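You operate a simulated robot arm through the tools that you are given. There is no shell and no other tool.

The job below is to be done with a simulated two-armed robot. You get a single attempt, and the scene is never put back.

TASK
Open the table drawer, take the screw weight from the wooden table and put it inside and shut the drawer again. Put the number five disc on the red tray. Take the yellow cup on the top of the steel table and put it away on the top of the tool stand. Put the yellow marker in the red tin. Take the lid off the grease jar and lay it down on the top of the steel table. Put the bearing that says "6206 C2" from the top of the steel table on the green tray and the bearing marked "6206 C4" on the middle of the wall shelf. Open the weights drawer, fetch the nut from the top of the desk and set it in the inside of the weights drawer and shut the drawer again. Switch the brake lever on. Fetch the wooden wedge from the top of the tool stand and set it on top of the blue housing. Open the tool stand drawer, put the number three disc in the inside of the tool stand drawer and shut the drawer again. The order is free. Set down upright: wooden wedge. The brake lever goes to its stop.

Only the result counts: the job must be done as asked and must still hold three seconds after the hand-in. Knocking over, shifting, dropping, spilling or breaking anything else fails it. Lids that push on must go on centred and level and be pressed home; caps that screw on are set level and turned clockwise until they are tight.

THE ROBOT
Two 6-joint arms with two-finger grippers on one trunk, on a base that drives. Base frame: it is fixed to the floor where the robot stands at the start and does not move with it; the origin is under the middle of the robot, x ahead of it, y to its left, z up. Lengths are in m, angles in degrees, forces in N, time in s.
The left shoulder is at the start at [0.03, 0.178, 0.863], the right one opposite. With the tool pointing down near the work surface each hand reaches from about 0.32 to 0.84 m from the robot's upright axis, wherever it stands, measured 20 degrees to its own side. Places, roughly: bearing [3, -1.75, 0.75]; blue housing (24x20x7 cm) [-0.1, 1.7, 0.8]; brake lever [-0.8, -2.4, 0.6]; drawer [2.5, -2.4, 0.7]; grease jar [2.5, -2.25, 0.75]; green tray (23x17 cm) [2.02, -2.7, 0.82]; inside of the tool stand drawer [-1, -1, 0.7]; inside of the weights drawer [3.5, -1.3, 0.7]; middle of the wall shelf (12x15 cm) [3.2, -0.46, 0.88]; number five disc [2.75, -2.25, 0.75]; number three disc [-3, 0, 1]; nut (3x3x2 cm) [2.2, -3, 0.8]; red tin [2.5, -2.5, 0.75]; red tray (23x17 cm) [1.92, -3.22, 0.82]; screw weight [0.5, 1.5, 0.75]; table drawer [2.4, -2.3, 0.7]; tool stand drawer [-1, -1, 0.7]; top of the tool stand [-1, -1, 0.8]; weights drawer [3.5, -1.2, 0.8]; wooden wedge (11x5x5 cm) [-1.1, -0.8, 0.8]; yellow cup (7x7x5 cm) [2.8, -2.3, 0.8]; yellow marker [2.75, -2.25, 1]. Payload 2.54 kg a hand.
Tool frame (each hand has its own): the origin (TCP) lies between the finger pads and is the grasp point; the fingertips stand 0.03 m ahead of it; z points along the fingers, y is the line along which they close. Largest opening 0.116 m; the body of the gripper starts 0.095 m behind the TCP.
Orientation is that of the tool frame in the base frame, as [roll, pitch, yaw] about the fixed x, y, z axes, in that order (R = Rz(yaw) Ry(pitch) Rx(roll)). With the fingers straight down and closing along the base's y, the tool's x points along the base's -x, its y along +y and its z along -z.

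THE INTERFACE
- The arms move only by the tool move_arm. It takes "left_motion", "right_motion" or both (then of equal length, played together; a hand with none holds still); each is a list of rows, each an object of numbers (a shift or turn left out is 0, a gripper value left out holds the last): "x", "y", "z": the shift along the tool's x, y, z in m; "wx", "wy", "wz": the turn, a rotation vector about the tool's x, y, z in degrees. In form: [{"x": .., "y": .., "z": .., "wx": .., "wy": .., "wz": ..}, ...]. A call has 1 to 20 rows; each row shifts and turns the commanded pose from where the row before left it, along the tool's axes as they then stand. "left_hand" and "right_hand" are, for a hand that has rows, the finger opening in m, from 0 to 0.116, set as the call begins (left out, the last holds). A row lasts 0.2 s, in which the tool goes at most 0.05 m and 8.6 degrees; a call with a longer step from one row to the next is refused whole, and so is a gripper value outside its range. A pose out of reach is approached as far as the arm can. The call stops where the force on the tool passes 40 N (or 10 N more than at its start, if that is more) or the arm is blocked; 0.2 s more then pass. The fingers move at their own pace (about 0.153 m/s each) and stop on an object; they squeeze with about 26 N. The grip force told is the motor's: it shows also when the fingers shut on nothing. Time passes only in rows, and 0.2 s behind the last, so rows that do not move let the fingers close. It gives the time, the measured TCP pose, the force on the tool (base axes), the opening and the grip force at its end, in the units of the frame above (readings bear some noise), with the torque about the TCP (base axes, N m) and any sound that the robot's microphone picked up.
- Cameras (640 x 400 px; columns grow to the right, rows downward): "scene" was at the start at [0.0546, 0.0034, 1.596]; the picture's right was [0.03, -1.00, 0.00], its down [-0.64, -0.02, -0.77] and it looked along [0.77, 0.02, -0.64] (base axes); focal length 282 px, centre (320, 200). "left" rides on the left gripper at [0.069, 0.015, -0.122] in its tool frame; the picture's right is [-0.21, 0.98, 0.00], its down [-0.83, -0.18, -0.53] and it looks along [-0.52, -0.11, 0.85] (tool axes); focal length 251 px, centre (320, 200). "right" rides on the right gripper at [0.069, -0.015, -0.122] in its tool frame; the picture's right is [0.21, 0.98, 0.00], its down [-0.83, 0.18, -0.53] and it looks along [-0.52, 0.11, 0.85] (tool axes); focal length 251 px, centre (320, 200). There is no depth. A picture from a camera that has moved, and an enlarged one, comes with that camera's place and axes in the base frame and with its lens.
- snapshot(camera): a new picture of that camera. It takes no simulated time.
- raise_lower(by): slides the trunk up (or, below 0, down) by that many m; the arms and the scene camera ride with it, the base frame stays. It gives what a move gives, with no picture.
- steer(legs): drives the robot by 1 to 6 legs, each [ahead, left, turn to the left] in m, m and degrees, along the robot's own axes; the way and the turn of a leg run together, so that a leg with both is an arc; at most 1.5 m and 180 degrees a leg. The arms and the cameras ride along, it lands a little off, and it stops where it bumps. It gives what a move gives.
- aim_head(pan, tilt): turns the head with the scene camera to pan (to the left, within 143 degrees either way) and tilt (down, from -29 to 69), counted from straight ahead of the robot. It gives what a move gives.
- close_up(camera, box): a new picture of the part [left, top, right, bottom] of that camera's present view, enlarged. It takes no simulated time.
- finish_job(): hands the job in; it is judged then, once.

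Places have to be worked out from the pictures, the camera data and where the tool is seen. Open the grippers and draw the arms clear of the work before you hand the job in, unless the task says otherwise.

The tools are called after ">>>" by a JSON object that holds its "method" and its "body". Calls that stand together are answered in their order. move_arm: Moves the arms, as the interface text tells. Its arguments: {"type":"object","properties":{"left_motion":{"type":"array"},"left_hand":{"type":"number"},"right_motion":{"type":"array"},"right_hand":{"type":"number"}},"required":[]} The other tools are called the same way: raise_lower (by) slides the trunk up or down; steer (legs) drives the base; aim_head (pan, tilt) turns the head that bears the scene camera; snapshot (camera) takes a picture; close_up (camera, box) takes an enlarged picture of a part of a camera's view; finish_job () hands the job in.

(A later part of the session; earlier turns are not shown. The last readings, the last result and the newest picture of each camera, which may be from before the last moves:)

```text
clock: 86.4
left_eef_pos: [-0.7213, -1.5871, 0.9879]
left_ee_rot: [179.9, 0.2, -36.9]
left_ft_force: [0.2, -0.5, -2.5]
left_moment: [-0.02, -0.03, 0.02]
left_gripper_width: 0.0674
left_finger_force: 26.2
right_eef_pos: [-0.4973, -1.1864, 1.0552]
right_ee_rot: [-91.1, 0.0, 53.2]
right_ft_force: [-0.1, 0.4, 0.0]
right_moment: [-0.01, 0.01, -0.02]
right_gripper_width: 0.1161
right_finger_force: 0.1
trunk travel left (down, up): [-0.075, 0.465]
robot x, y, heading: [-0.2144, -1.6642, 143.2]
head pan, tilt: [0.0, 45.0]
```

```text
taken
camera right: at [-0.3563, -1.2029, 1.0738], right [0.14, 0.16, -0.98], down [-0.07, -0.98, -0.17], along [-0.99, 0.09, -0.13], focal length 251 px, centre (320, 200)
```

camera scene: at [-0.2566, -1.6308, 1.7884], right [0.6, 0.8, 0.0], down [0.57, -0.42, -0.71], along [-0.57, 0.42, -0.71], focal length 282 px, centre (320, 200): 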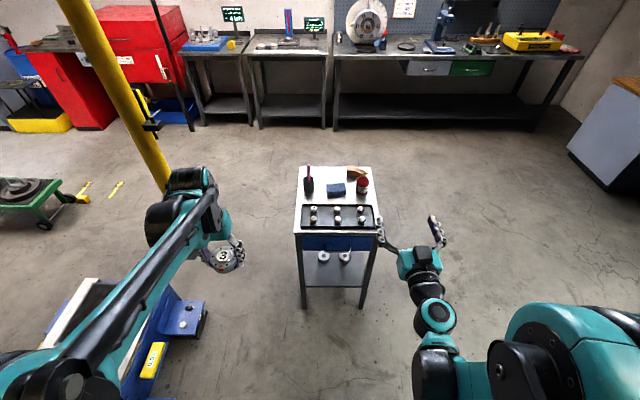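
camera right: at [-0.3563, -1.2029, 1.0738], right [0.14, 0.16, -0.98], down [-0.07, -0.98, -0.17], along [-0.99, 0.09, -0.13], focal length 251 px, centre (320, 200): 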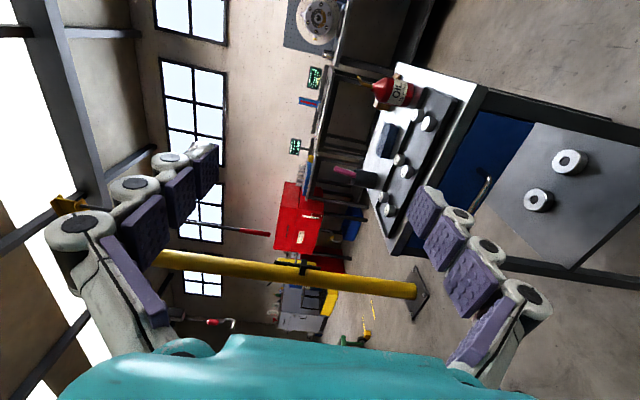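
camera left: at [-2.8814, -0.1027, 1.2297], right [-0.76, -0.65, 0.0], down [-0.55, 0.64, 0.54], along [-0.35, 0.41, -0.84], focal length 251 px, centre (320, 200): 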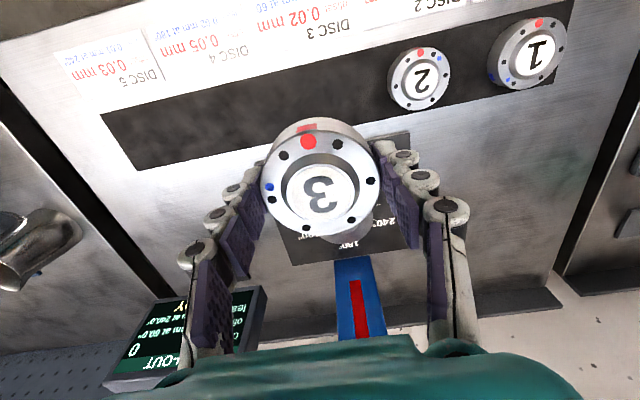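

Orientation is right (x right, y down, z forward). I lower the hand to handle height and align laterally, staying ~0.3 m short of the handle.

>>> {"method": "move_arm", "body": {"right_motion": [{"y": 0.0444, "x": -0.0165}, {"y": 0.0444, "x": -0.0165}, {"y": 0.0444, "x": -0.0165}, {"y": 0.0444, "x": -0.0165}, {"y": 0.0444, "x": -0.0165}, {"y": 0.0444, "x": -0.0165}, {"y": 0.0444, "x": -0.0165}, {"y": 0.0444, "x": -0.0165}, {}], "right_hand": 0.08}}

>>> {"method": "snapshot", "body": {"camera": "right"}}

>>> {"method": "snapshot", "body": {"camera": "scene"}}

```text
clock: 88.4
left_eef_pos: [-0.7195, -1.5865, 0.9866]
left_ee_rot: [-180.0, 0.2, -36.8]
left_ft_force: [-0.4, -0.3, -2.6]
left_moment: [-0.02, -0.01, -0.02]
left_gripper_width: 0.0673
left_finger_force: 25.8
right_eef_pos: [-0.5304, -1.1995, 1.0506]
right_ee_rot: [-90.6, 0.0, 53.4]
right_ft_force: [0.3, 0.3, 0.1]
right_moment: [-0.02, 0.01, 0.0]
right_gripper_width: 0.0802
right_finger_force: 0.2
right hand out of reach, approached as far as the arm can: row 1, 2, 3, 4, 5, 6, 7, 8
trunk travel left (down, up): [-0.075, 0.465]
robot x, y, heading: [-0.2138, -1.6622, 143.4]
head pan, tilt: [0.0, 45.0]
```

```text
taken
camera right: at [-0.39, -1.2154, 1.0684], right [0.14, 0.17, -0.98], down [-0.06, -0.98, -0.18], along [-0.99, 0.09, -0.12], focal length 251 px, centre (320, 200)
```

right: 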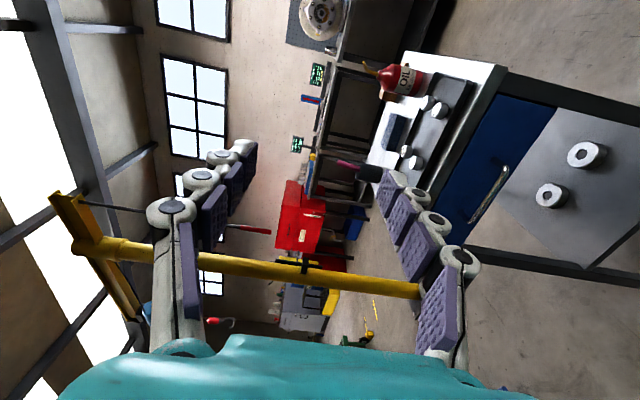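

```text
taken
camera scene: at [-0.2559, -1.6315, 1.5885], right [0.6, 0.8, 0.0], down [0.57, -0.42, -0.71], along [-0.57, 0.42, -0.71], focal length 282 px, centre (320, 200)
```

scene: 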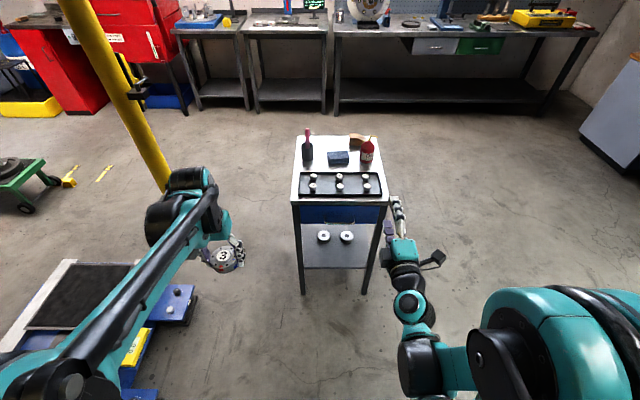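

The hand could not go lower that close to the body. I test with a small move whether the commanded pose was kept.

>>> {"method": "move_arm", "body": {"right_motion": [{"y": -0.03}, {}]}}

```text
clock: 89.0
left_eef_pos: [-0.7204, -1.5878, 0.9869]
left_ee_rot: [180.0, 0.1, -36.8]
left_ft_force: [0.2, -0.3, -1.6]
left_moment: [-0.01, 0.01, -0.01]
left_gripper_width: 0.0674
left_finger_force: 25.7
right_eef_pos: [-0.533, -1.1976, 1.0792]
right_ee_rot: [-90.5, -0.1, 53.1]
right_ft_force: [-0.3, 0.2, 0.0]
right_moment: [-0.01, 0.0, 0.0]
right_gripper_width: 0.0799
right_finger_force: 0.1
trunk travel left (down, up): [-0.075, 0.465]
robot x, y, heading: [-0.2119, -1.6632, 143.3]
head pan, tilt: [0.0, 45.0]
```

Commands reset to the measured pose, good. I extend forward first (fwd ≈0.70, above edge height), then go down in front of the handle.

>>> {"method": "move_arm", "body": {"right_motion": [{"z": 0.04, "x": -0.02}, {"z": 0.04, "x": -0.02}, {"z": 0.04, "x": -0.02}, {"z": 0.04, "x": -0.02}, {"y": 0.04, "x": -0.02}, {"y": 0.045}, {"y": 0.045}, {"y": 0.045}, {"y": 0.045}, {"y": 0.045}, {"y": 0.045}, {"y": 0.045}, {}]}}

>>> {"method": "snapshot", "body": {"camera": "right"}}

>>> {"method": "close_up", "body": {"camera": "scene", "box": [280, 190, 400, 265]}}

```text
clock: 91.8
left_eef_pos: [-0.7211, -1.5881, 0.9869]
left_ee_rot: [180.0, 0.1, -36.8]
left_ft_force: [0.1, -0.2, -2.3]
left_moment: [0.01, 0.0, 0.0]
left_gripper_width: 0.0676
left_finger_force: 26.2
right_eef_pos: [-0.7887, -1.1392, 0.8195]
right_ee_rot: [-90.5, 0.0, 53.3]
right_ft_force: [-0.3, -0.5, 0.1]
right_moment: [-0.02, 0.01, 0.03]
right_gripper_width: 0.0802
right_finger_force: 0.1
right hand out of reach, approached as far as the arm can: row 1, 2, 6, 7, 8, 9, 10, 11, 12
trunk travel left (down, up): [-0.075, 0.465]
robot x, y, heading: [-0.2136, -1.6615, 143.2]
head pan, tilt: [0.0, 45.0]
```

```text
taken
camera right: at [-0.6487, -1.1551, 0.837], right [0.14, 0.17, -0.98], down [-0.07, -0.98, -0.18], along [-0.99, 0.09, -0.12], focal length 251 px, centre (320, 200)
```

right: 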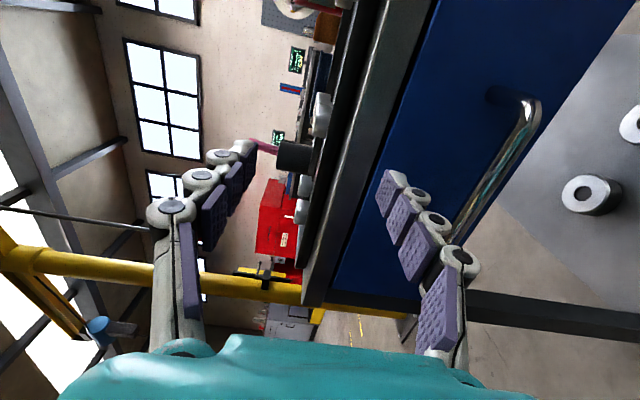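

```text
5.33 times, centred on (340, 228) of scene
camera zoom: at [-0.2557, -1.6317, 1.5885], right [0.6, 0.8, 0.0], down [0.57, -0.42, -0.71], along [-0.57, 0.42, -0.71], focal length 1505 px, centre (213, 53)
```

zoom: 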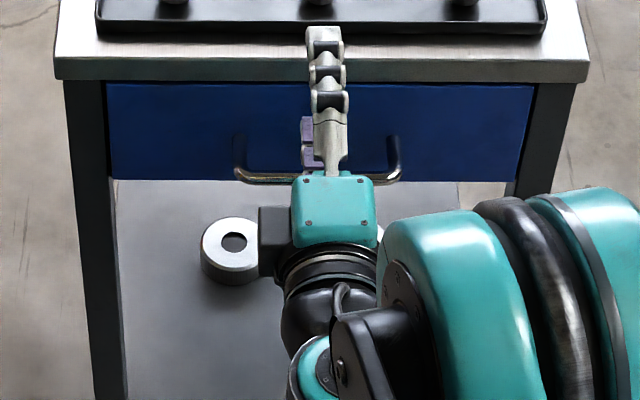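

The arm can't hold the hand level that low. I tilt the hand to point about 40° downward instead, which should suit the arm better, backing off slightly first.

>>> {"method": "move_arm", "body": {"right_motion": [{"wx": -8.5, "z": -0.01}, {"wx": -8.5, "z": -0.01}, {"wx": -8.5, "z": -0.01}, {"wx": -8.5, "z": -0.01}, {"wx": -6, "z": -0.01}, {}]}}

```text
clock: 93.2
left_eef_pos: [-0.7198, -1.5868, 0.9865]
left_ee_rot: [179.9, 0.2, -36.8]
left_ft_force: [-0.5, 0.2, -2.6]
left_moment: [-0.01, -0.01, 0.02]
left_gripper_width: 0.0673
left_finger_force: 25.8
right_eef_pos: [-0.749, -1.1661, 0.8331]
right_ee_rot: [-130.5, 0.0, 53.2]
right_ft_force: [0.3, -0.3, -0.2]
right_moment: [0.01, -0.05, 0.03]
right_gripper_width: 0.0803
right_finger_force: 0.1
trunk travel left (down, up): [-0.075, 0.465]
robot x, y, heading: [-0.2124, -1.6646, 143.1]
head pan, tilt: [0.0, 45.0]
```

Now at 0.726 ahead, z 0.833 with a 40° down tilt. I move down to the pre-grasp point about 10 cm behind the bar and look.

>>> {"method": "move_arm", "body": {"right_motion": [{"y": 0.024, "z": 0.018}, {"y": 0.024, "z": 0.018}, {}], "right_hand": 0.06}}

>>> {"method": "snapshot", "body": {"camera": "right"}}

>>> {"method": "close_up", "body": {"camera": "scene", "box": [280, 190, 400, 265]}}

```text
clock: 94.0
left_eef_pos: [-0.7203, -1.5876, 0.988]
left_ee_rot: [-180.0, 0.2, -36.9]
left_ft_force: [-0.3, 0.0, -1.8]
left_moment: [0.02, 0.01, 0.02]
left_gripper_width: 0.0677
left_finger_force: 25.8
right_eef_pos: [-0.7449, -1.1671, 0.7735]
right_ee_rot: [-130.5, 0.0, 53.4]
right_ft_force: [0.4, 0.2, 0.6]
right_moment: [-0.01, -0.04, -0.02]
right_gripper_width: 0.06
right_finger_force: 0.0
trunk travel left (down, up): [-0.075, 0.465]
robot x, y, heading: [-0.2116, -1.6642, 143.3]
head pan, tilt: [0.0, 45.0]
```

```text
taken
camera right: at [-0.6356, -1.1611, 0.8656], right [0.64, -0.21, -0.74], down [-0.07, -0.98, 0.21], along [-0.77, -0.08, -0.64], focal length 251 px, centre (320, 200)
```

right: 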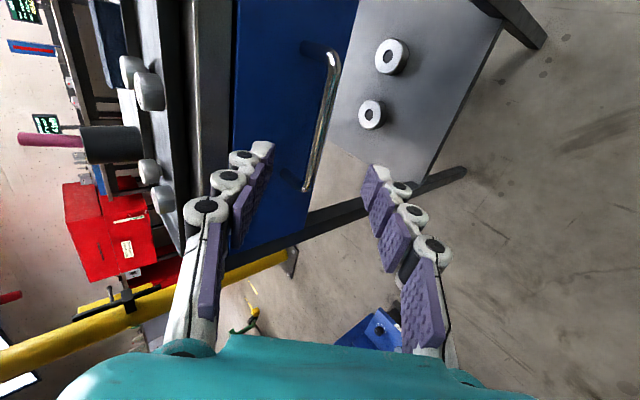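

```text
5.33 times, centred on (340, 228) of scene
camera zoom: at [-0.2559, -1.6316, 1.5885], right [0.6, 0.8, 0.0], down [0.57, -0.42, -0.71], along [-0.57, 0.42, -0.71], focal length 1505 px, centre (213, 53)
```

zoom: 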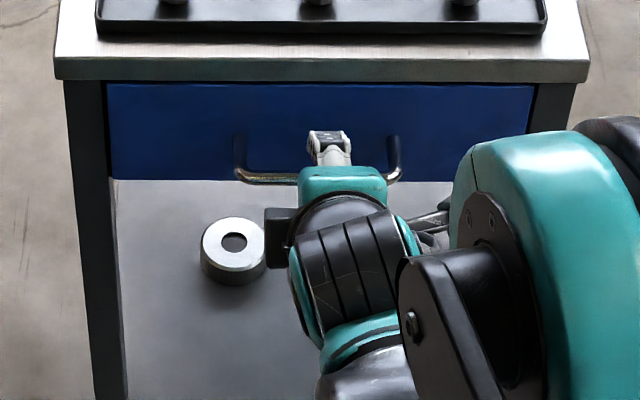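

The bar triangulates to 0.801 ahead, z 0.708, exactly on the hand's approach line, 10 cm away. I advance 9 cm with a 4 cm opening.

>>> {"method": "move_arm", "body": {"right_motion": [{}, {"z": 0.03}, {"z": 0.03}, {"z": 0.02}, {"z": 0.008}, {}], "right_hand": 0.04}}

>>> {"method": "snapshot", "body": {"camera": "right"}}

```text
clock: 95.4
left_eef_pos: [-0.7206, -1.5876, 0.9873]
left_ee_rot: [180.0, 0.3, -36.8]
left_ft_force: [-0.7, 0.6, -1.6]
left_moment: [0.01, 0.0, 0.0]
left_gripper_width: 0.0675
left_finger_force: 25.6
right_eef_pos: [-0.7983, -1.1283, 0.7173]
right_ee_rot: [-130.4, 0.0, 53.3]
right_ft_force: [0.0, 0.3, -0.1]
right_moment: [-0.04, 0.01, 0.0]
right_gripper_width: 0.0399
right_finger_force: 0.1
trunk travel left (down, up): [-0.075, 0.465]
robot x, y, heading: [-0.2131, -1.6591, 143.1]
head pan, tilt: [0.0, 45.0]
```

```text
taken
camera right: at [-0.6892, -1.1212, 0.8095], right [0.64, -0.21, -0.74], down [-0.07, -0.98, 0.21], along [-0.77, -0.08, -0.64], focal length 251 px, centre (320, 200)
```

right: 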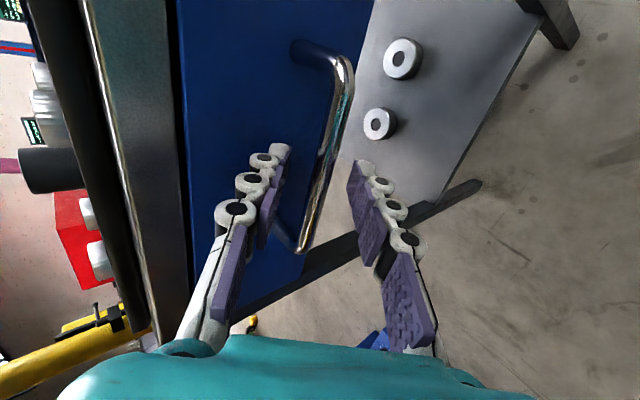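

The bar is centred between the fingers. I close the right hand on it.

>>> {"method": "move_arm", "body": {"right_motion": [{}, {}, {}], "right_hand": 0.0}}

>>> {"method": "snapshot", "body": {"camera": "right"}}

```text
clock: 96.2
left_eef_pos: [-0.7212, -1.5876, 0.9878]
left_ee_rot: [-179.9, 0.2, -36.7]
left_ft_force: [-0.1, -0.7, -1.6]
left_moment: [0.0, -0.02, -0.02]
left_gripper_width: 0.0675
left_finger_force: 25.8
right_eef_pos: [-0.7974, -1.129, 0.718]
right_ee_rot: [-130.4, 0.0, 53.3]
right_ft_force: [0.0, 0.5, 4.7]
right_moment: [-0.36, 0.36, -0.21]
right_gripper_width: 0.0108
right_finger_force: 38.4
trunk travel left (down, up): [-0.075, 0.465]
robot x, y, heading: [-0.209, -1.6607, 143.4]
head pan, tilt: [0.0, 45.0]
```

```text
taken
camera right: at [-0.6889, -1.1214, 0.8099], right [0.64, -0.21, -0.74], down [-0.07, -0.98, 0.21], along [-0.77, -0.08, -0.64], focal length 251 px, centre (320, 200)
```

right: 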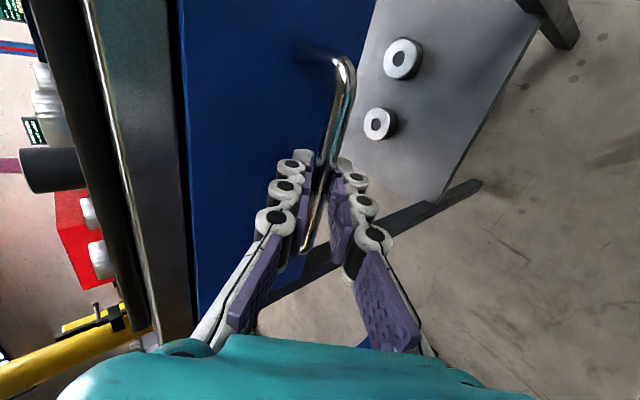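

The bar is gripped (10.8 mm). I pull straight back with the arm in small steps.

>>> {"method": "move_arm", "body": {"right_motion": [{"z": -0.0152, "y": 0.013}, {"z": -0.0152, "y": 0.013}, {"z": -0.0152, "y": 0.013}, {"z": -0.0152, "y": 0.013}, {"z": -0.0152, "y": 0.013}, {}]}}

>>> {"method": "close_up", "body": {"camera": "scene", "box": [240, 150, 400, 250]}}

```text
clock: 97.6
left_eef_pos: [-0.7204, -1.5892, 0.987]
left_ee_rot: [-180.0, 0.2, -36.8]
left_ft_force: [1.0, 0.3, -2.5]
left_moment: [-0.02, 0.0, 0.01]
left_gripper_width: 0.0673
left_finger_force: 25.8
right_eef_pos: [-0.7219, -1.188, 0.718]
right_ee_rot: [-130.5, 0.0, 53.4]
right_ft_force: [-6.0, -7.9, 11.9]
right_moment: [-0.7, 0.68, 0.35]
right_gripper_width: 0.0109
right_finger_force: 37.9
right hand out of reach, approached as far as the arm can: row 5
trunk travel left (down, up): [-0.075, 0.465]
robot x, y, heading: [-0.2096, -1.6631, 143.2]
head pan, tilt: [0.0, 45.0]
```

```text
4.00 times, centred on (320, 200) of scene
camera zoom: at [-0.2555, -1.6333, 1.5885], right [0.6, 0.8, 0.0], down [0.57, -0.42, -0.71], along [-0.57, 0.42, -0.71], focal length 1129 px, centre (320, 200)
```

zoom: 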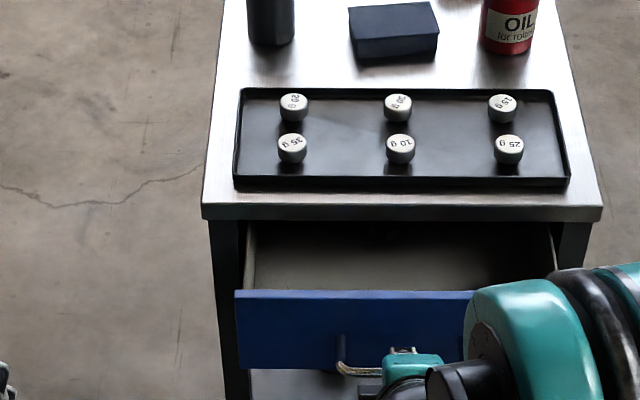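

The drawer is open ~9.5 cm and the arm is at its inner limit. I back the base 0.12 m with the handle still held.

>>> {"method": "steer", "body": {"legs": [[-0.12, 0, 0]]}}

>>> {"method": "snapshot", "body": {"camera": "scene"}}

```text
clock: 98.8
left_eef_pos: [-0.6249, -1.6614, 0.9867]
left_ee_rot: [-179.9, 0.2, -36.6]
left_ft_force: [0.1, -0.4, -2.6]
left_moment: [-0.01, -0.01, 0.02]
left_gripper_width: 0.0673
left_finger_force: 26.2
right_eef_pos: [-0.6257, -1.2588, 0.7188]
right_ee_rot: [-130.6, -0.1, 53.3]
right_ft_force: [-11.2, -16.1, 6.9]
right_moment: [-0.52, 0.47, -0.06]
right_gripper_width: 0.0107
right_finger_force: 37.3
trunk travel left (down, up): [-0.075, 0.465]
robot x, y, heading: [-0.1218, -1.7347, 143.0]
head pan, tilt: [0.0, 45.0]
```

```text
taken
camera scene: at [-0.1603, -1.7056, 1.5885], right [0.6, 0.8, 0.0], down [0.57, -0.42, -0.71], along [-0.57, 0.42, -0.71], focal length 282 px, centre (320, 200)
```

scene: 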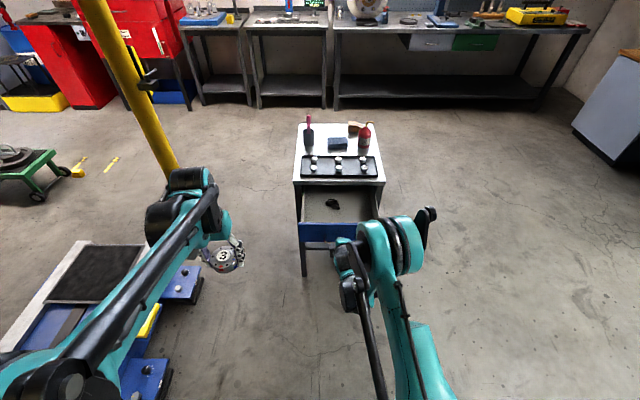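

The drawer is open ~0.21 m, and there is a dark object inside. I zoom in to find free space.

>>> {"method": "close_up", "body": {"camera": "scene", "box": [280, 170, 400, 245]}}

>>> {"method": "snapshot", "body": {"camera": "left"}}

```text
5.33 times, centred on (340, 208) of scene
camera zoom: at [-0.1603, -1.7056, 1.5885], right [0.6, 0.8, 0.0], down [0.57, -0.42, -0.71], along [-0.57, 0.42, -0.71], focal length 1505 px, centre (213, 160)
```

zoom: 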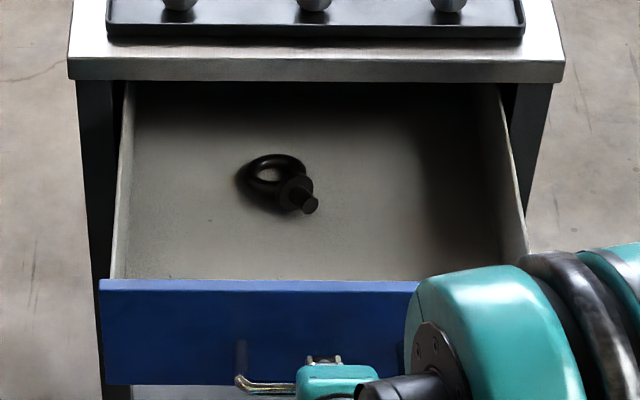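

```text
taken
camera left: at [-0.5768, -1.7145, 1.1086], right [-0.76, -0.65, 0.0], down [-0.55, 0.64, 0.54], along [-0.35, 0.41, -0.84], focal length 251 px, centre (320, 200)
```

left: 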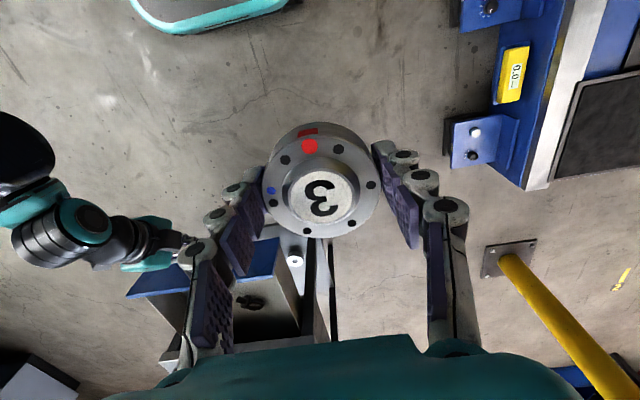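

An eyebolt lies in the middle; free room is on the right side. I open the right hand, rotate it to point straight down over the bar, so it can be lifted off by raising the trunk.

>>> {"method": "move_arm", "body": {"right_motion": [{}, {}, {"wx": -8.5}, {"wx": -8.5}, {"wx": -8.5}, {"wx": -8.5}, {"wx": -8.5}, {"wx": -5}, {}], "right_hand": 0.045}}

>>> {"method": "snapshot", "body": {"camera": "right"}}

```text
clock: 100.8
left_eef_pos: [-0.6251, -1.6596, 0.9872]
left_ee_rot: [180.0, 0.2, -36.8]
left_ft_force: [0.0, -0.4, -2.5]
left_moment: [0.06, 0.01, 0.01]
left_gripper_width: 0.0674
left_finger_force: 26.4
right_eef_pos: [-0.6264, -1.2587, 0.7167]
right_ee_rot: [-178.1, 0.0, 53.4]
right_ft_force: [0.9, -0.2, 0.2]
right_moment: [-0.05, -0.02, 0.03]
right_gripper_width: 0.0452
right_finger_force: 0.1
trunk travel left (down, up): [-0.075, 0.465]
robot x, y, heading: [-0.1203, -1.739, 143.0]
head pan, tilt: [0.0, 45.0]
```

```text
taken
camera right: at [-0.5914, -1.195, 0.8408], right [0.91, -0.41, -0.03], down [-0.33, -0.78, 0.53], along [-0.24, -0.47, -0.85], focal length 251 px, centre (320, 200)
```

right: 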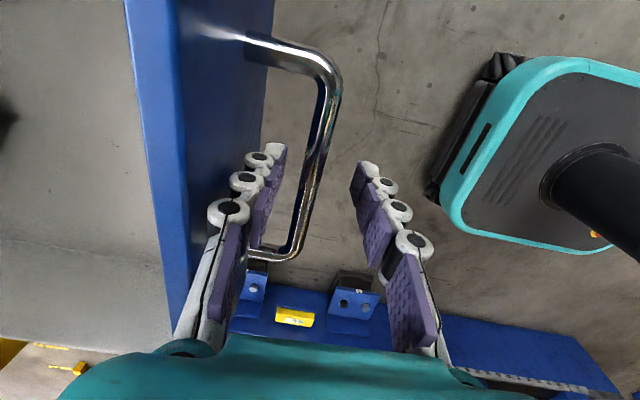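

The fingers straddle the bar freely. I lift the right hand straight up and draw it back and to the right.

>>> {"method": "move_arm", "body": {"right_motion": [{"z": -0.04}, {"z": -0.05}, {"z": -0.05}, {"z": -0.05}, {"z": -0.05}, {"z": -0.05}, {"x": 0.05}, {"x": 0.05}, {"x": 0.05}, {"x": 0.05}, {}]}}

>>> {"method": "close_up", "body": {"camera": "scene", "box": [260, 150, 440, 262]}}

```text
clock: 103.2
left_eef_pos: [-0.6245, -1.6594, 0.9862]
left_ee_rot: [-180.0, 0.1, -36.7]
left_ft_force: [-0.1, -0.9, -2.5]
left_moment: [-0.05, -0.02, -0.07]
left_gripper_width: 0.0673
left_finger_force: 25.4
right_eef_pos: [-0.4993, -1.1028, 1.0093]
right_ee_rot: [-178.1, 0.0, 53.4]
right_ft_force: [0.5, -1.4, -0.2]
right_moment: [0.01, 0.0, 0.01]
right_gripper_width: 0.0452
right_finger_force: 0.1
trunk travel left (down, up): [-0.075, 0.465]
robot x, y, heading: [-0.118, -1.7374, 143.4]
head pan, tilt: [0.0, 45.0]
```

```text
3.56 times, centred on (350, 206) of scene
camera zoom: at [-0.1604, -1.7039, 1.5885], right [0.6, 0.8, 0.0], down [0.57, -0.42, -0.71], along [-0.57, 0.42, -0.71], focal length 1004 px, centre (213, 179)
```

zoom: 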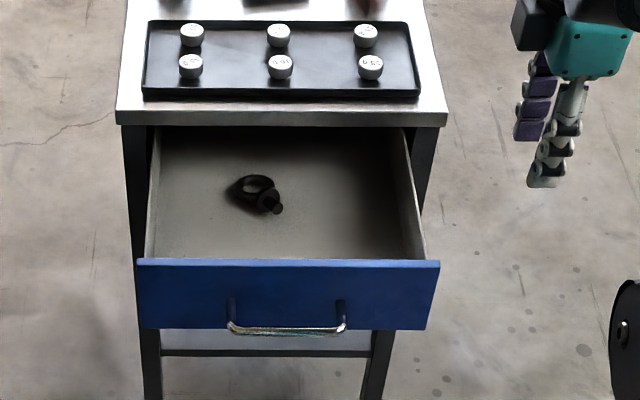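

The free spot is at about 0.84 ahead, 0.155 right (front right of the drawer). I shift the robot 0.2 ahead and 0.2 right so the left hand reaches it comfortably.

>>> {"method": "steer", "body": {"legs": [[0.2, -0.2, 0]]}}

>>> {"method": "snapshot", "body": {"camera": "scene"}}

>>> {"method": "snapshot", "body": {"camera": "left"}}

```text
clock: 105.2
left_eef_pos: [-0.6679, -1.3772, 0.9871]
left_ee_rot: [-179.9, 0.0, -36.7]
left_ft_force: [-1.0, 1.5, -2.9]
left_moment: [-0.03, -0.02, 0.03]
left_gripper_width: 0.0676
left_finger_force: 26.3
right_eef_pos: [-0.5424, -0.8204, 1.0076]
right_ee_rot: [-178.1, 0.1, 53.4]
right_ft_force: [-0.8, -0.1, 0.5]
right_moment: [-0.06, 0.01, 0.02]
right_gripper_width: 0.0452
right_finger_force: 0.1
trunk travel left (down, up): [-0.075, 0.465]
robot x, y, heading: [-0.1636, -1.4529, 143.5]
head pan, tilt: [0.0, 45.0]
```

```text
taken
camera scene: at [-0.2033, -1.4199, 1.5884], right [0.6, 0.8, 0.0], down [0.57, -0.42, -0.71], along [-0.57, 0.42, -0.71], focal length 282 px, centre (320, 200)
```

scene: 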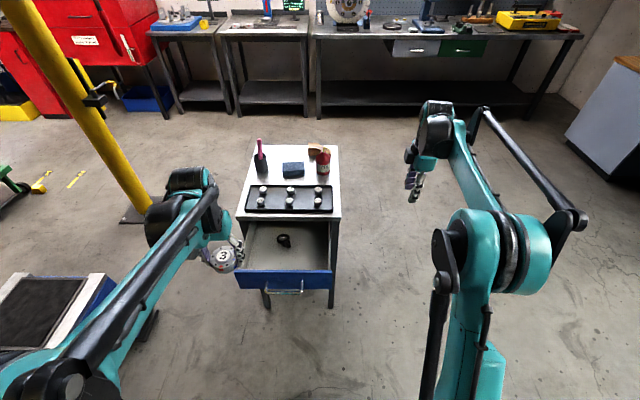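

```text
taken
camera left: at [-0.6198, -1.4303, 1.1085], right [-0.76, -0.65, 0.0], down [-0.55, 0.64, 0.54], along [-0.35, 0.4, -0.84], focal length 251 px, centre (320, 200)
```

left: 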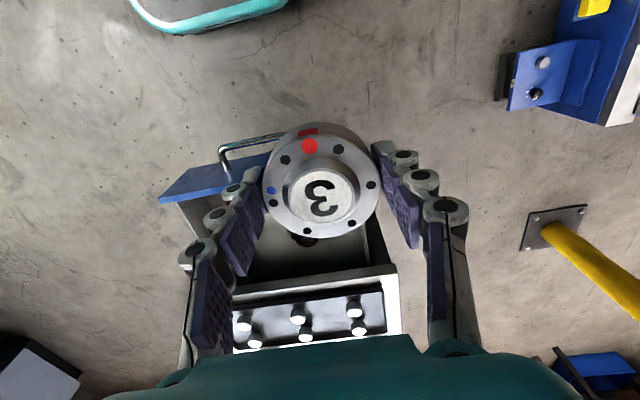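

I move the left hand at height over the chosen spot in the drawer, then verify before descending.

>>> {"method": "move_arm", "body": {"left_motion": [{"x": -0.031, "y": -0.0325}, {"x": -0.031, "y": -0.0325}, {"x": -0.031, "y": -0.0325}, {"x": -0.031, "y": -0.0325}, {"x": -0.03, "y": -0.0325}, {"x": -0.03, "y": -0.0325}, {}]}}

>>> {"method": "snapshot", "body": {"camera": "left"}}

>>> {"method": "close_up", "body": {"camera": "scene", "box": [210, 180, 370, 300]}}

```text
clock: 106.8
left_eef_pos: [-0.6994, -1.1131, 0.9864]
left_ee_rot: [-179.8, 0.3, -36.6]
left_ft_force: [0.3, -0.1, -3.2]
left_moment: [0.0, 0.02, 0.01]
left_gripper_width: 0.0675
left_finger_force: 25.9
right_eef_pos: [-0.5423, -0.8203, 1.0093]
right_ee_rot: [-178.0, 0.0, 53.5]
right_ft_force: [0.4, 0.7, 0.4]
right_moment: [0.01, 0.0, -0.01]
right_gripper_width: 0.0449
right_finger_force: 0.1
trunk travel left (down, up): [-0.075, 0.465]
robot x, y, heading: [-0.1612, -1.4546, 143.3]
head pan, tilt: [0.0, 45.0]
```

```text
taken
camera left: at [-0.6518, -1.1668, 1.1077], right [-0.76, -0.65, 0.0], down [-0.55, 0.64, 0.54], along [-0.35, 0.41, -0.84], focal length 251 px, centre (320, 200)
```

left: 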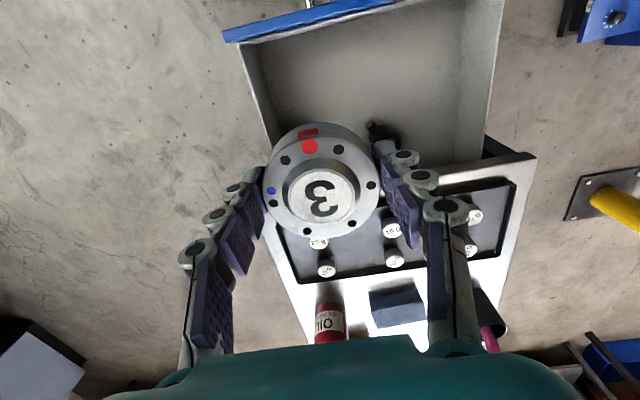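

```text
3.33 times, centred on (290, 240) of scene
camera zoom: at [-0.2027, -1.4219, 1.5885], right [0.6, 0.8, 0.0], down [0.57, -0.42, -0.71], along [-0.57, 0.42, -0.71], focal length 941 px, centre (420, 67)
```

zoom: 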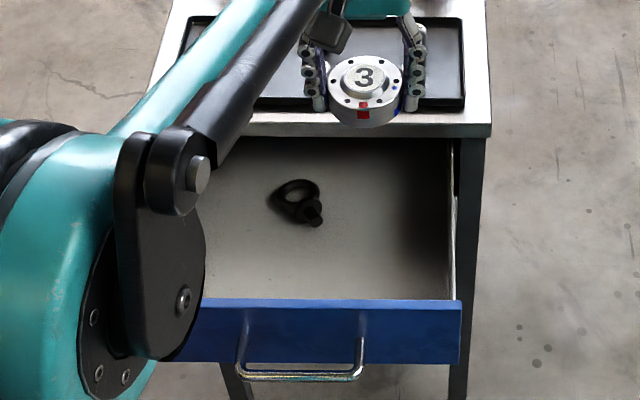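

Wrist view confirms clearances (right wall 7.6 cm, front wall 8.6 cm, table edge 11.6 cm ahead). I descend to z≈0.73 first.

>>> {"method": "move_arm", "body": {"left_motion": [{"y": 0.006, "z": 0.04}, {"z": 0.05}, {"z": 0.05}, {"z": 0.05}, {"z": 0.05}, {"z": 0.015}, {}]}}

>>> {"method": "snapshot", "body": {"camera": "left"}}

>>> {"method": "close_up", "body": {"camera": "scene", "box": [210, 180, 370, 300]}}

```text
clock: 108.4
left_eef_pos: [-0.704, -1.1142, 0.7327]
left_ee_rot: [180.0, 0.2, -36.7]
left_ft_force: [-0.1, -0.4, -1.8]
left_moment: [0.01, -0.01, -0.01]
left_gripper_width: 0.0673
left_finger_force: 25.6
right_eef_pos: [-0.5428, -0.8193, 1.009]
right_ee_rot: [-178.2, 0.1, 53.4]
right_ft_force: [-0.2, 0.1, 0.6]
right_moment: [-0.02, -0.02, 0.0]
right_gripper_width: 0.0448
right_finger_force: 0.1
trunk travel left (down, up): [-0.075, 0.465]
robot x, y, heading: [-0.1645, -1.4548, 143.1]
head pan, tilt: [0.0, 45.0]
```

```text
taken
camera left: at [-0.656, -1.1681, 0.8539], right [-0.76, -0.65, 0.0], down [-0.55, 0.64, 0.54], along [-0.35, 0.41, -0.84], focal length 251 px, centre (320, 200)
```

left: 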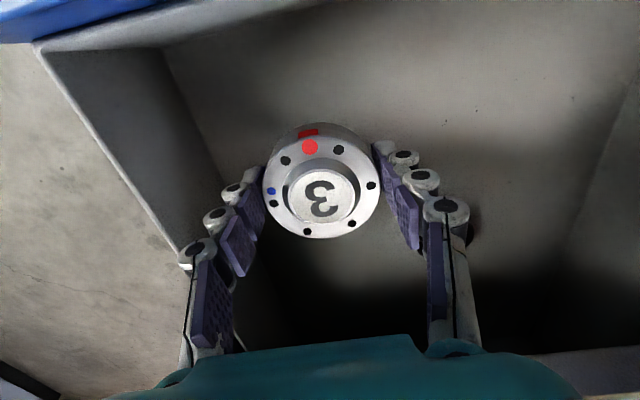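

```text
3.33 times, centred on (290, 240) of scene
camera zoom: at [-0.2031, -1.421, 1.5885], right [0.6, 0.8, 0.0], down [0.57, -0.42, -0.71], along [-0.57, 0.42, -0.71], focal length 941 px, centre (420, 67)
```

zoom: 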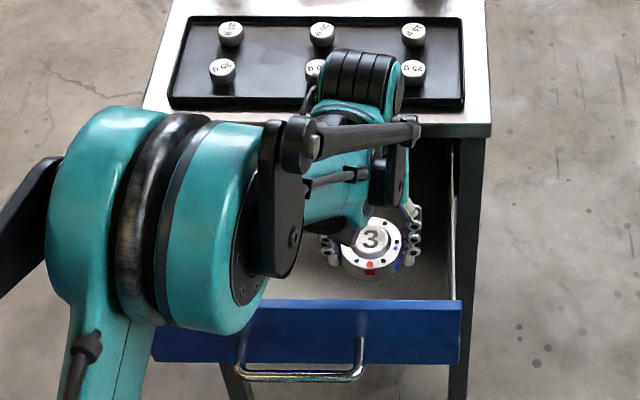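

Still free of contact. I continue down in small steps watching the force.

>>> {"method": "move_arm", "body": {"left_motion": [{"z": 0.005}, {"z": 0.005}, {}]}}

>>> {"method": "move_arm", "body": {"left_motion": [{"z": 0.005}, {"z": 0.003}, {}]}}

>>> {"method": "move_arm", "body": {"left_motion": [{"z": 0.003}, {"z": 0.003}, {}]}}

```text
clock: 109.2
left_eef_pos: [-0.7038, -1.115, 0.7215]
left_ee_rot: [-180.0, 0.2, -36.7]
left_ft_force: [-0.1, -0.7, -2.4]
left_moment: [0.01, -0.02, 0.0]
left_gripper_width: 0.0675
left_finger_force: 26.7
right_eef_pos: [-0.5425, -0.8209, 1.0086]
right_ee_rot: [-178.1, 0.0, 53.3]
right_ft_force: [0.1, -0.8, 0.5]
right_moment: [-0.04, -0.03, -0.02]
right_gripper_width: 0.0451
right_finger_force: 0.0
trunk travel left (down, up): [-0.075, 0.465]
robot x, y, heading: [-0.1612, -1.452, 143.2]
head pan, tilt: [0.0, 45.0]
```

```text
clock: 110.0
left_eef_pos: [-0.7031, -1.1161, 0.7157]
left_ee_rot: [-180.0, 0.2, -36.7]
left_ft_force: [0.1, 0.7, -2.2]
left_moment: [0.06, -0.04, -0.01]
left_gripper_width: 0.0675
left_finger_force: 26.0
right_eef_pos: [-0.5424, -0.8212, 1.0087]
right_ee_rot: [-178.1, 0.0, 53.4]
right_ft_force: [-0.5, -0.3, -0.3]
right_moment: [-0.01, -0.01, -0.02]
right_gripper_width: 0.0451
right_finger_force: 0.1
trunk travel left (down, up): [-0.075, 0.465]
robot x, y, heading: [-0.1609, -1.4521, 143.3]
head pan, tilt: [0.0, 45.0]
```

```text
clock: 110.8
left_eef_pos: [-0.7029, -1.1164, 0.7084]
left_ee_rot: [-180.0, 0.2, -36.7]
left_ft_force: [-0.8, -0.2, -2.0]
left_moment: [0.01, -0.03, -0.04]
left_gripper_width: 0.0673
left_finger_force: 26.1
right_eef_pos: [-0.5413, -0.8208, 1.0087]
right_ee_rot: [-178.1, 0.1, 53.4]
right_ft_force: [-0.6, 0.7, 0.2]
right_moment: [-0.02, -0.03, 0.02]
right_gripper_width: 0.0453
right_finger_force: 0.0
trunk travel left (down, up): [-0.075, 0.465]
robot x, y, heading: [-0.1654, -1.4531, 143.1]
head pan, tilt: [0.0, 45.0]
```

>>> {"method": "move_arm", "body": {"left_motion": [{"z": 0.004}, {"z": 0.003}, {}]}}

>>> {"method": "snapshot", "body": {"camera": "left"}}

```text
clock: 111.6
left_eef_pos: [-0.7028, -1.1154, 0.702]
left_ee_rot: [180.0, 0.2, -36.7]
left_ft_force: [-0.2, 0.5, -2.4]
left_moment: [0.0, -0.02, 0.03]
left_gripper_width: 0.0674
left_finger_force: 26.0
right_eef_pos: [-0.5427, -0.8208, 1.0092]
right_ee_rot: [-178.1, 0.0, 53.4]
right_ft_force: [-0.5, -0.2, 0.5]
right_moment: [-0.02, -0.02, -0.01]
right_gripper_width: 0.0451
right_finger_force: 0.0
trunk travel left (down, up): [-0.075, 0.465]
robot x, y, heading: [-0.1591, -1.4556, 143.2]
head pan, tilt: [0.0, 45.0]
```

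```text
taken
camera left: at [-0.6546, -1.1687, 0.8229], right [-0.76, -0.65, 0.0], down [-0.55, 0.64, 0.54], along [-0.35, 0.41, -0.84], focal length 251 px, centre (320, 200)
```

left: 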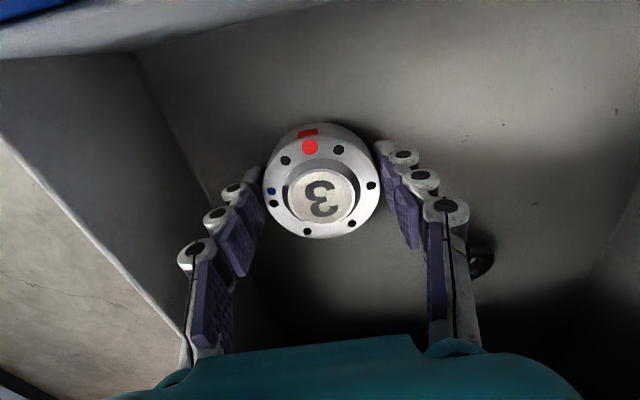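

Still no contact; I continue in small steps.

>>> {"method": "move_arm", "body": {"left_motion": [{"z": 0.004}, {}]}}

>>> {"method": "move_arm", "body": {"left_motion": [{"z": 0.004}, {}]}}

>>> {"method": "move_arm", "body": {"left_motion": [{"z": 0.003}, {}]}}

```text
clock: 112.2
left_eef_pos: [-0.7019, -1.1148, 0.6968]
left_ee_rot: [-179.9, 0.2, -36.7]
left_ft_force: [-1.2, 1.1, -2.8]
left_moment: [0.0, -0.02, -0.01]
left_gripper_width: 0.0674
left_finger_force: 26.4
right_eef_pos: [-0.5423, -0.8211, 1.0081]
right_ee_rot: [-178.1, 0.0, 53.4]
right_ft_force: [0.4, 0.7, 0.2]
right_moment: [0.0, -0.01, 0.01]
right_gripper_width: 0.0452
right_finger_force: 0.0
trunk travel left (down, up): [-0.075, 0.465]
robot x, y, heading: [-0.1594, -1.4527, 143.4]
head pan, tilt: [0.0, 45.0]
```

```text
clock: 112.8
left_eef_pos: [-0.7023, -1.1146, 0.6931]
left_ee_rot: [-180.0, 0.2, -36.7]
left_ft_force: [0.5, 0.1, -2.9]
left_moment: [0.0, -0.02, 0.04]
left_gripper_width: 0.0674
left_finger_force: 26.3
right_eef_pos: [-0.5427, -0.8197, 1.0085]
right_ee_rot: [-178.1, 0.1, 53.4]
right_ft_force: [0.5, 0.2, -0.3]
right_moment: [0.02, -0.02, 0.02]
right_gripper_width: 0.0449
right_finger_force: 0.0
trunk travel left (down, up): [-0.075, 0.465]
robot x, y, heading: [-0.1588, -1.453, 143.4]
head pan, tilt: [0.0, 45.0]
```

```text
clock: 113.4
left_eef_pos: [-0.7014, -1.115, 0.6925]
left_ee_rot: [-180.0, 0.4, -36.7]
left_ft_force: [-1.2, -1.1, 30.4]
left_moment: [-0.25, 0.24, -0.07]
left_gripper_width: 0.0678
left_finger_force: 26.0
right_eef_pos: [-0.5406, -0.8207, 1.0104]
right_ee_rot: [-177.9, -0.1, 53.3]
right_ft_force: [-0.1, -0.1, -0.9]
right_moment: [0.0, -0.04, 0.01]
right_gripper_width: 0.045
right_finger_force: 0.0
trunk travel left (down, up): [-0.075, 0.465]
robot x, y, heading: [-0.1605, -1.4581, 143.2]
head pan, tilt: [0.0, 45.0]
```

Contact with the drawer floor. I relax 2 mm, open to 0.09 m and lift.

>>> {"method": "move_arm", "body": {"left_motion": [{"z": -0.003}, {}]}}

>>> {"method": "move_arm", "body": {"left_motion": [{}, {}, {}], "left_hand": 0.088}}

>>> {"method": "snapshot", "body": {"camera": "left"}}

```text
clock: 114.0
left_eef_pos: [-0.7025, -1.1152, 0.693]
left_ee_rot: [-179.9, 0.2, -36.7]
left_ft_force: [0.7, 0.1, -3.3]
left_moment: [-0.07, 0.03, 0.01]
left_gripper_width: 0.0673
left_finger_force: 26.0
right_eef_pos: [-0.5427, -0.8203, 1.008]
right_ee_rot: [-178.1, 0.0, 53.3]
right_ft_force: [0.2, 0.1, 0.1]
right_moment: [0.0, 0.02, 0.01]
right_gripper_width: 0.0451
right_finger_force: 0.0
trunk travel left (down, up): [-0.075, 0.465]
robot x, y, heading: [-0.1625, -1.4518, 143.3]
head pan, tilt: [0.0, 45.0]
```

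```text
clock: 114.8
left_eef_pos: [-0.7038, -1.1161, 0.6935]
left_ee_rot: [179.9, 0.2, -36.7]
left_ft_force: [0.3, 0.4, 0.0]
left_moment: [-0.01, -0.01, -0.02]
left_gripper_width: 0.088
left_finger_force: 0.1
right_eef_pos: [-0.5423, -0.8202, 1.0093]
right_ee_rot: [-178.2, 0.0, 53.4]
right_ft_force: [0.7, -0.4, 0.2]
right_moment: [0.0, 0.04, -0.01]
right_gripper_width: 0.0453
right_finger_force: 0.0
trunk travel left (down, up): [-0.075, 0.465]
robot x, y, heading: [-0.1603, -1.4529, 143.4]
head pan, tilt: [0.0, 45.0]
```

```text
taken
camera left: at [-0.6549, -1.168, 0.8156], right [-0.76, -0.65, 0.0], down [-0.55, 0.64, 0.54], along [-0.35, 0.41, -0.84], focal length 251 px, centre (320, 200)
```

left: 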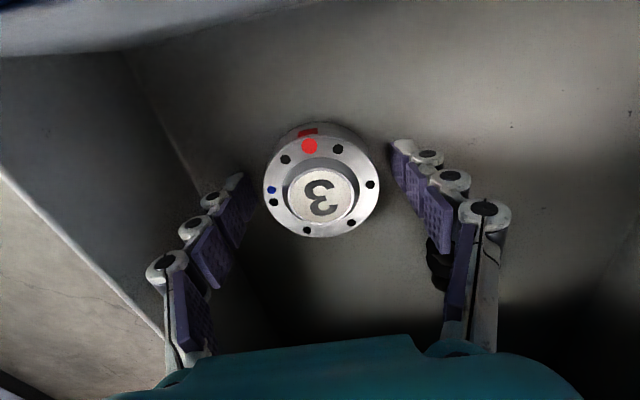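

Disc 3 lies free in the drawer. I lift the left hand clear, move it back behind the handle bar, and close the fingers to push the drawer shut via the bar.

>>> {"method": "move_arm", "body": {"left_motion": [{"z": -0.02}, {"z": -0.04}, {"z": -0.05}, {"z": -0.05}, {"z": -0.05}, {"z": -0.05}, {"x": 0.045, "y": 0.017}, {"x": 0.045, "y": 0.017}, {"x": 0.045, "y": 0.017}, {"x": 0.046, "y": 0.016}, {}]}}

>>> {"method": "move_arm", "body": {"left_motion": [{}, {}], "left_hand": 0.0}}

>>> {"method": "snapshot", "body": {"camera": "left"}}

>>> {"method": "snapshot", "body": {"camera": "scene"}}

```text
clock: 117.2
left_eef_pos: [-0.5953, -1.2769, 0.9531]
left_ee_rot: [180.0, 0.2, -36.6]
left_ft_force: [0.2, 0.4, -1.3]
left_moment: [-0.02, 0.0, 0.0]
left_gripper_width: 0.0882
left_finger_force: 0.1
right_eef_pos: [-0.5425, -0.8194, 1.0088]
right_ee_rot: [-178.0, 0.0, 53.3]
right_ft_force: [-0.3, 0.1, 0.5]
right_moment: [-0.04, -0.03, 0.02]
right_gripper_width: 0.0449
right_finger_force: 0.1
trunk travel left (down, up): [-0.075, 0.465]
robot x, y, heading: [-0.1574, -1.457, 143.1]
head pan, tilt: [0.0, 45.0]
```

```text
clock: 117.8
left_eef_pos: [-0.5954, -1.2766, 0.9533]
left_ee_rot: [180.0, 0.1, -36.6]
left_ft_force: [-0.1, -0.4, -0.9]
left_moment: [-0.02, -0.02, 0.01]
left_gripper_width: 0.0
left_finger_force: 26.2
right_eef_pos: [-0.5429, -0.8207, 1.0087]
right_ee_rot: [-178.0, 0.0, 53.4]
right_ft_force: [0.1, -1.7, 0.0]
right_moment: [0.03, 0.02, 0.02]
right_gripper_width: 0.0451
right_finger_force: 0.1
trunk travel left (down, up): [-0.075, 0.465]
robot x, y, heading: [-0.157, -1.4504, 143.1]
head pan, tilt: [0.0, 45.0]
```

```text
taken
camera left: at [-0.5472, -1.3295, 1.0748], right [-0.76, -0.65, 0.0], down [-0.55, 0.64, 0.54], along [-0.35, 0.41, -0.84], focal length 251 px, centre (320, 200)
```

left: 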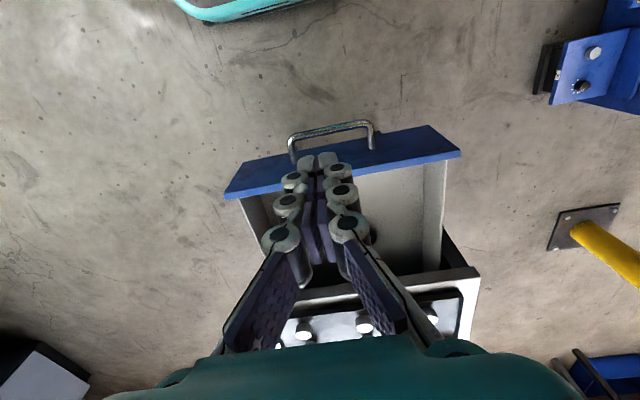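

```text
taken
camera scene: at [-0.2027, -1.4214, 1.5885], right [0.6, 0.8, 0.0], down [0.57, -0.42, -0.71], along [-0.57, 0.42, -0.71], focal length 282 px, centre (320, 200)
```

scene: 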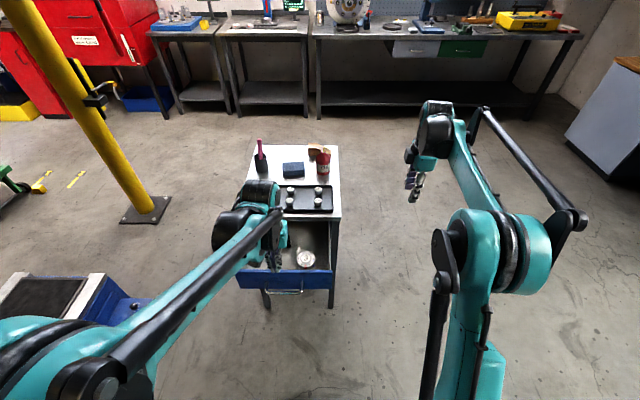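

The bar is 3.9 cm ahead of and 1.2 cm left of the closed fingers. I descend to z≈0.71 behind the bar.

>>> {"method": "move_arm", "body": {"left_motion": [{"y": 0.012, "z": 0.04}, {"z": 0.05}, {"z": 0.05}, {"z": 0.05}, {"z": 0.05}, {}]}}

>>> {"method": "snapshot", "body": {"camera": "left"}}

>>> {"method": "close_up", "body": {"camera": "scene", "box": [210, 180, 370, 300]}}

```text
clock: 119.2
left_eef_pos: [-0.6062, -1.2874, 0.7143]
left_ee_rot: [-180.0, 0.2, -36.7]
left_ft_force: [-0.4, -0.7, -0.3]
left_moment: [-0.01, -0.01, 0.01]
left_gripper_width: 0.0001
left_finger_force: 26.1
right_eef_pos: [-0.5415, -0.8205, 1.0092]
right_ee_rot: [-178.0, 0.0, 53.4]
right_ft_force: [0.8, 0.3, 0.2]
right_moment: [-0.03, 0.01, 0.01]
right_gripper_width: 0.0451
right_finger_force: 0.1
trunk travel left (down, up): [-0.075, 0.465]
robot x, y, heading: [-0.1584, -1.4542, 143.4]
head pan, tilt: [0.0, 45.0]
```

```text
taken
camera left: at [-0.5583, -1.3399, 0.8351], right [-0.76, -0.65, 0.0], down [-0.55, 0.64, 0.54], along [-0.35, 0.41, -0.84], focal length 251 px, centre (320, 200)
```

left: 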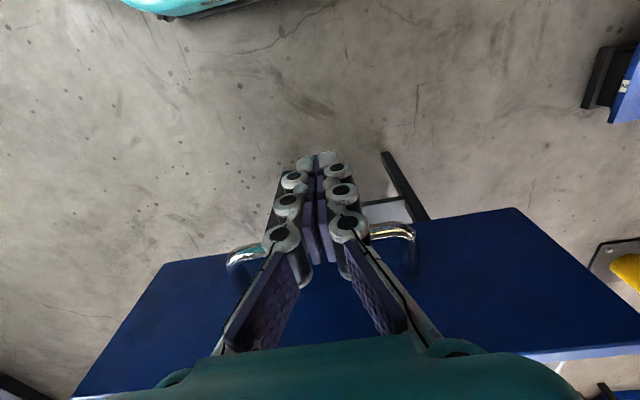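

```text
3.33 times, centred on (290, 240) of scene
camera zoom: at [-0.2023, -1.4216, 1.5886], right [0.6, 0.8, 0.0], down [0.57, -0.42, -0.71], along [-0.57, 0.42, -0.71], focal length 941 px, centre (420, 67)
```

zoom: 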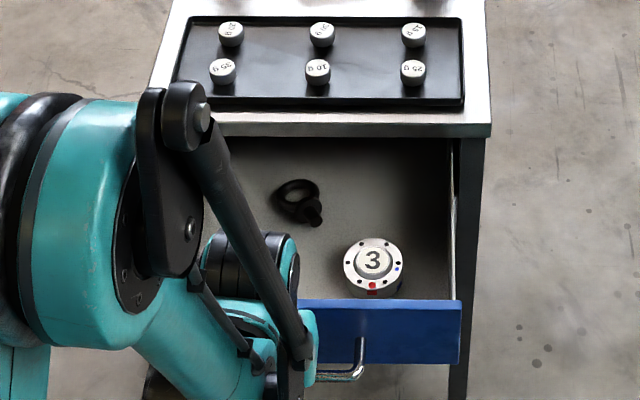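

Fingers are right behind the bar. I push forward slowly to shut the drawer, relying on the force stop at the end.

>>> {"method": "move_arm", "body": {"left_motion": [{"x": -0.013}, {"x": -0.013}, {"x": -0.013}, {"x": -0.013}, {"x": -0.013}, {"x": -0.013}, {"x": -0.013}, {"x": -0.013}, {"x": -0.013}, {"x": -0.013}, {"x": -0.013}, {"x": -0.013}, {"x": -0.013}, {"x": -0.013}, {"x": -0.013}, {}]}}

>>> {"method": "close_up", "body": {"camera": "scene", "box": [210, 140, 370, 260]}}

```text
clock: 122.6
left_eef_pos: [-0.7611, -1.1706, 0.7147]
left_ee_rot: [179.9, 0.1, -36.7]
left_ft_force: [-0.1, 0.6, -0.1]
left_moment: [0.04, 0.02, 0.0]
left_gripper_width: 0.0
left_finger_force: 25.9
right_eef_pos: [-0.5422, -0.8205, 1.009]
right_ee_rot: [-178.0, 0.0, 53.4]
right_ft_force: [0.4, 0.3, 0.0]
right_moment: [0.02, 0.02, 0.02]
right_gripper_width: 0.0452
right_finger_force: 0.0
trunk travel left (down, up): [-0.075, 0.465]
robot x, y, heading: [-0.1619, -1.4516, 143.4]
head pan, tilt: [0.0, 45.0]
```

```text
3.33 times, centred on (290, 200) of scene
camera zoom: at [-0.2027, -1.4213, 1.5885], right [0.6, 0.8, 0.0], down [0.57, -0.42, -0.71], along [-0.57, 0.42, -0.71], focal length 941 px, centre (420, 200)
```

zoom: 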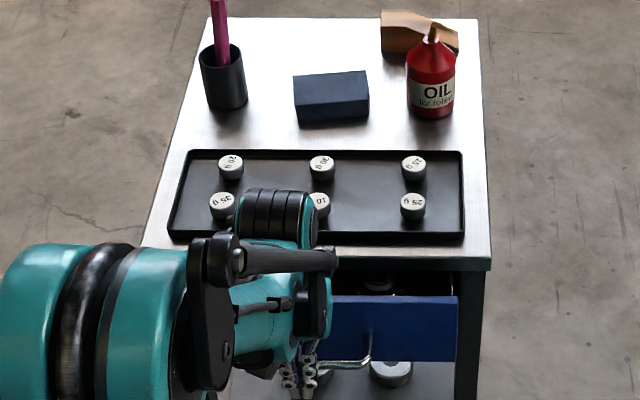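

Almost shut; about 5–6 cm to go. I keep pushing until the force stop.

>>> {"method": "move_arm", "body": {"left_motion": [{"x": -0.01}, {"x": -0.01}, {"x": -0.01}, {"x": -0.01}, {"x": -0.01}, {"x": -0.006}, {"x": -0.006}, {"x": -0.006}, {}]}}

>>> {"method": "close_up", "body": {"camera": "scene", "box": [210, 140, 370, 260]}}

```text
clock: 123.9
left_eef_pos: [-0.7984, -1.142, 0.7125]
left_ee_rot: [180.0, -0.7, -36.7]
left_ft_force: [7.6, -6.3, 1.1]
left_moment: [0.0, 0.02, -0.09]
left_gripper_width: 0.006
left_finger_force: 28.7
right_eef_pos: [-0.5419, -0.8215, 1.0094]
right_ee_rot: [-178.0, -0.1, 53.4]
right_ft_force: [-0.3, 0.6, -0.9]
right_moment: [-0.03, 0.0, 0.02]
right_gripper_width: 0.045
right_finger_force: 0.0
trunk travel left (down, up): [-0.075, 0.465]
robot x, y, heading: [-0.1619, -1.455, 143.1]
head pan, tilt: [0.0, 45.0]
stopped in row 6 (left hand): the force on the tool passed its limit at 48 N (the readings are from after the stop); the commanded pose is now the measured one
```

```text
3.33 times, centred on (290, 200) of scene
camera zoom: at [-0.2021, -1.4216, 1.5886], right [0.6, 0.8, 0.0], down [0.57, -0.42, -0.71], along [-0.57, 0.42, -0.71], focal length 941 px, centre (420, 200)
```

zoom: 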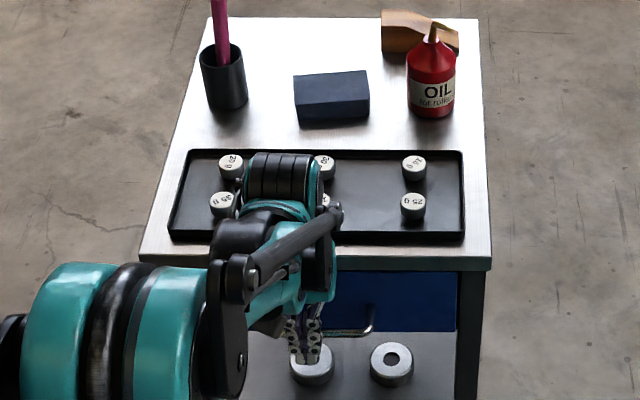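

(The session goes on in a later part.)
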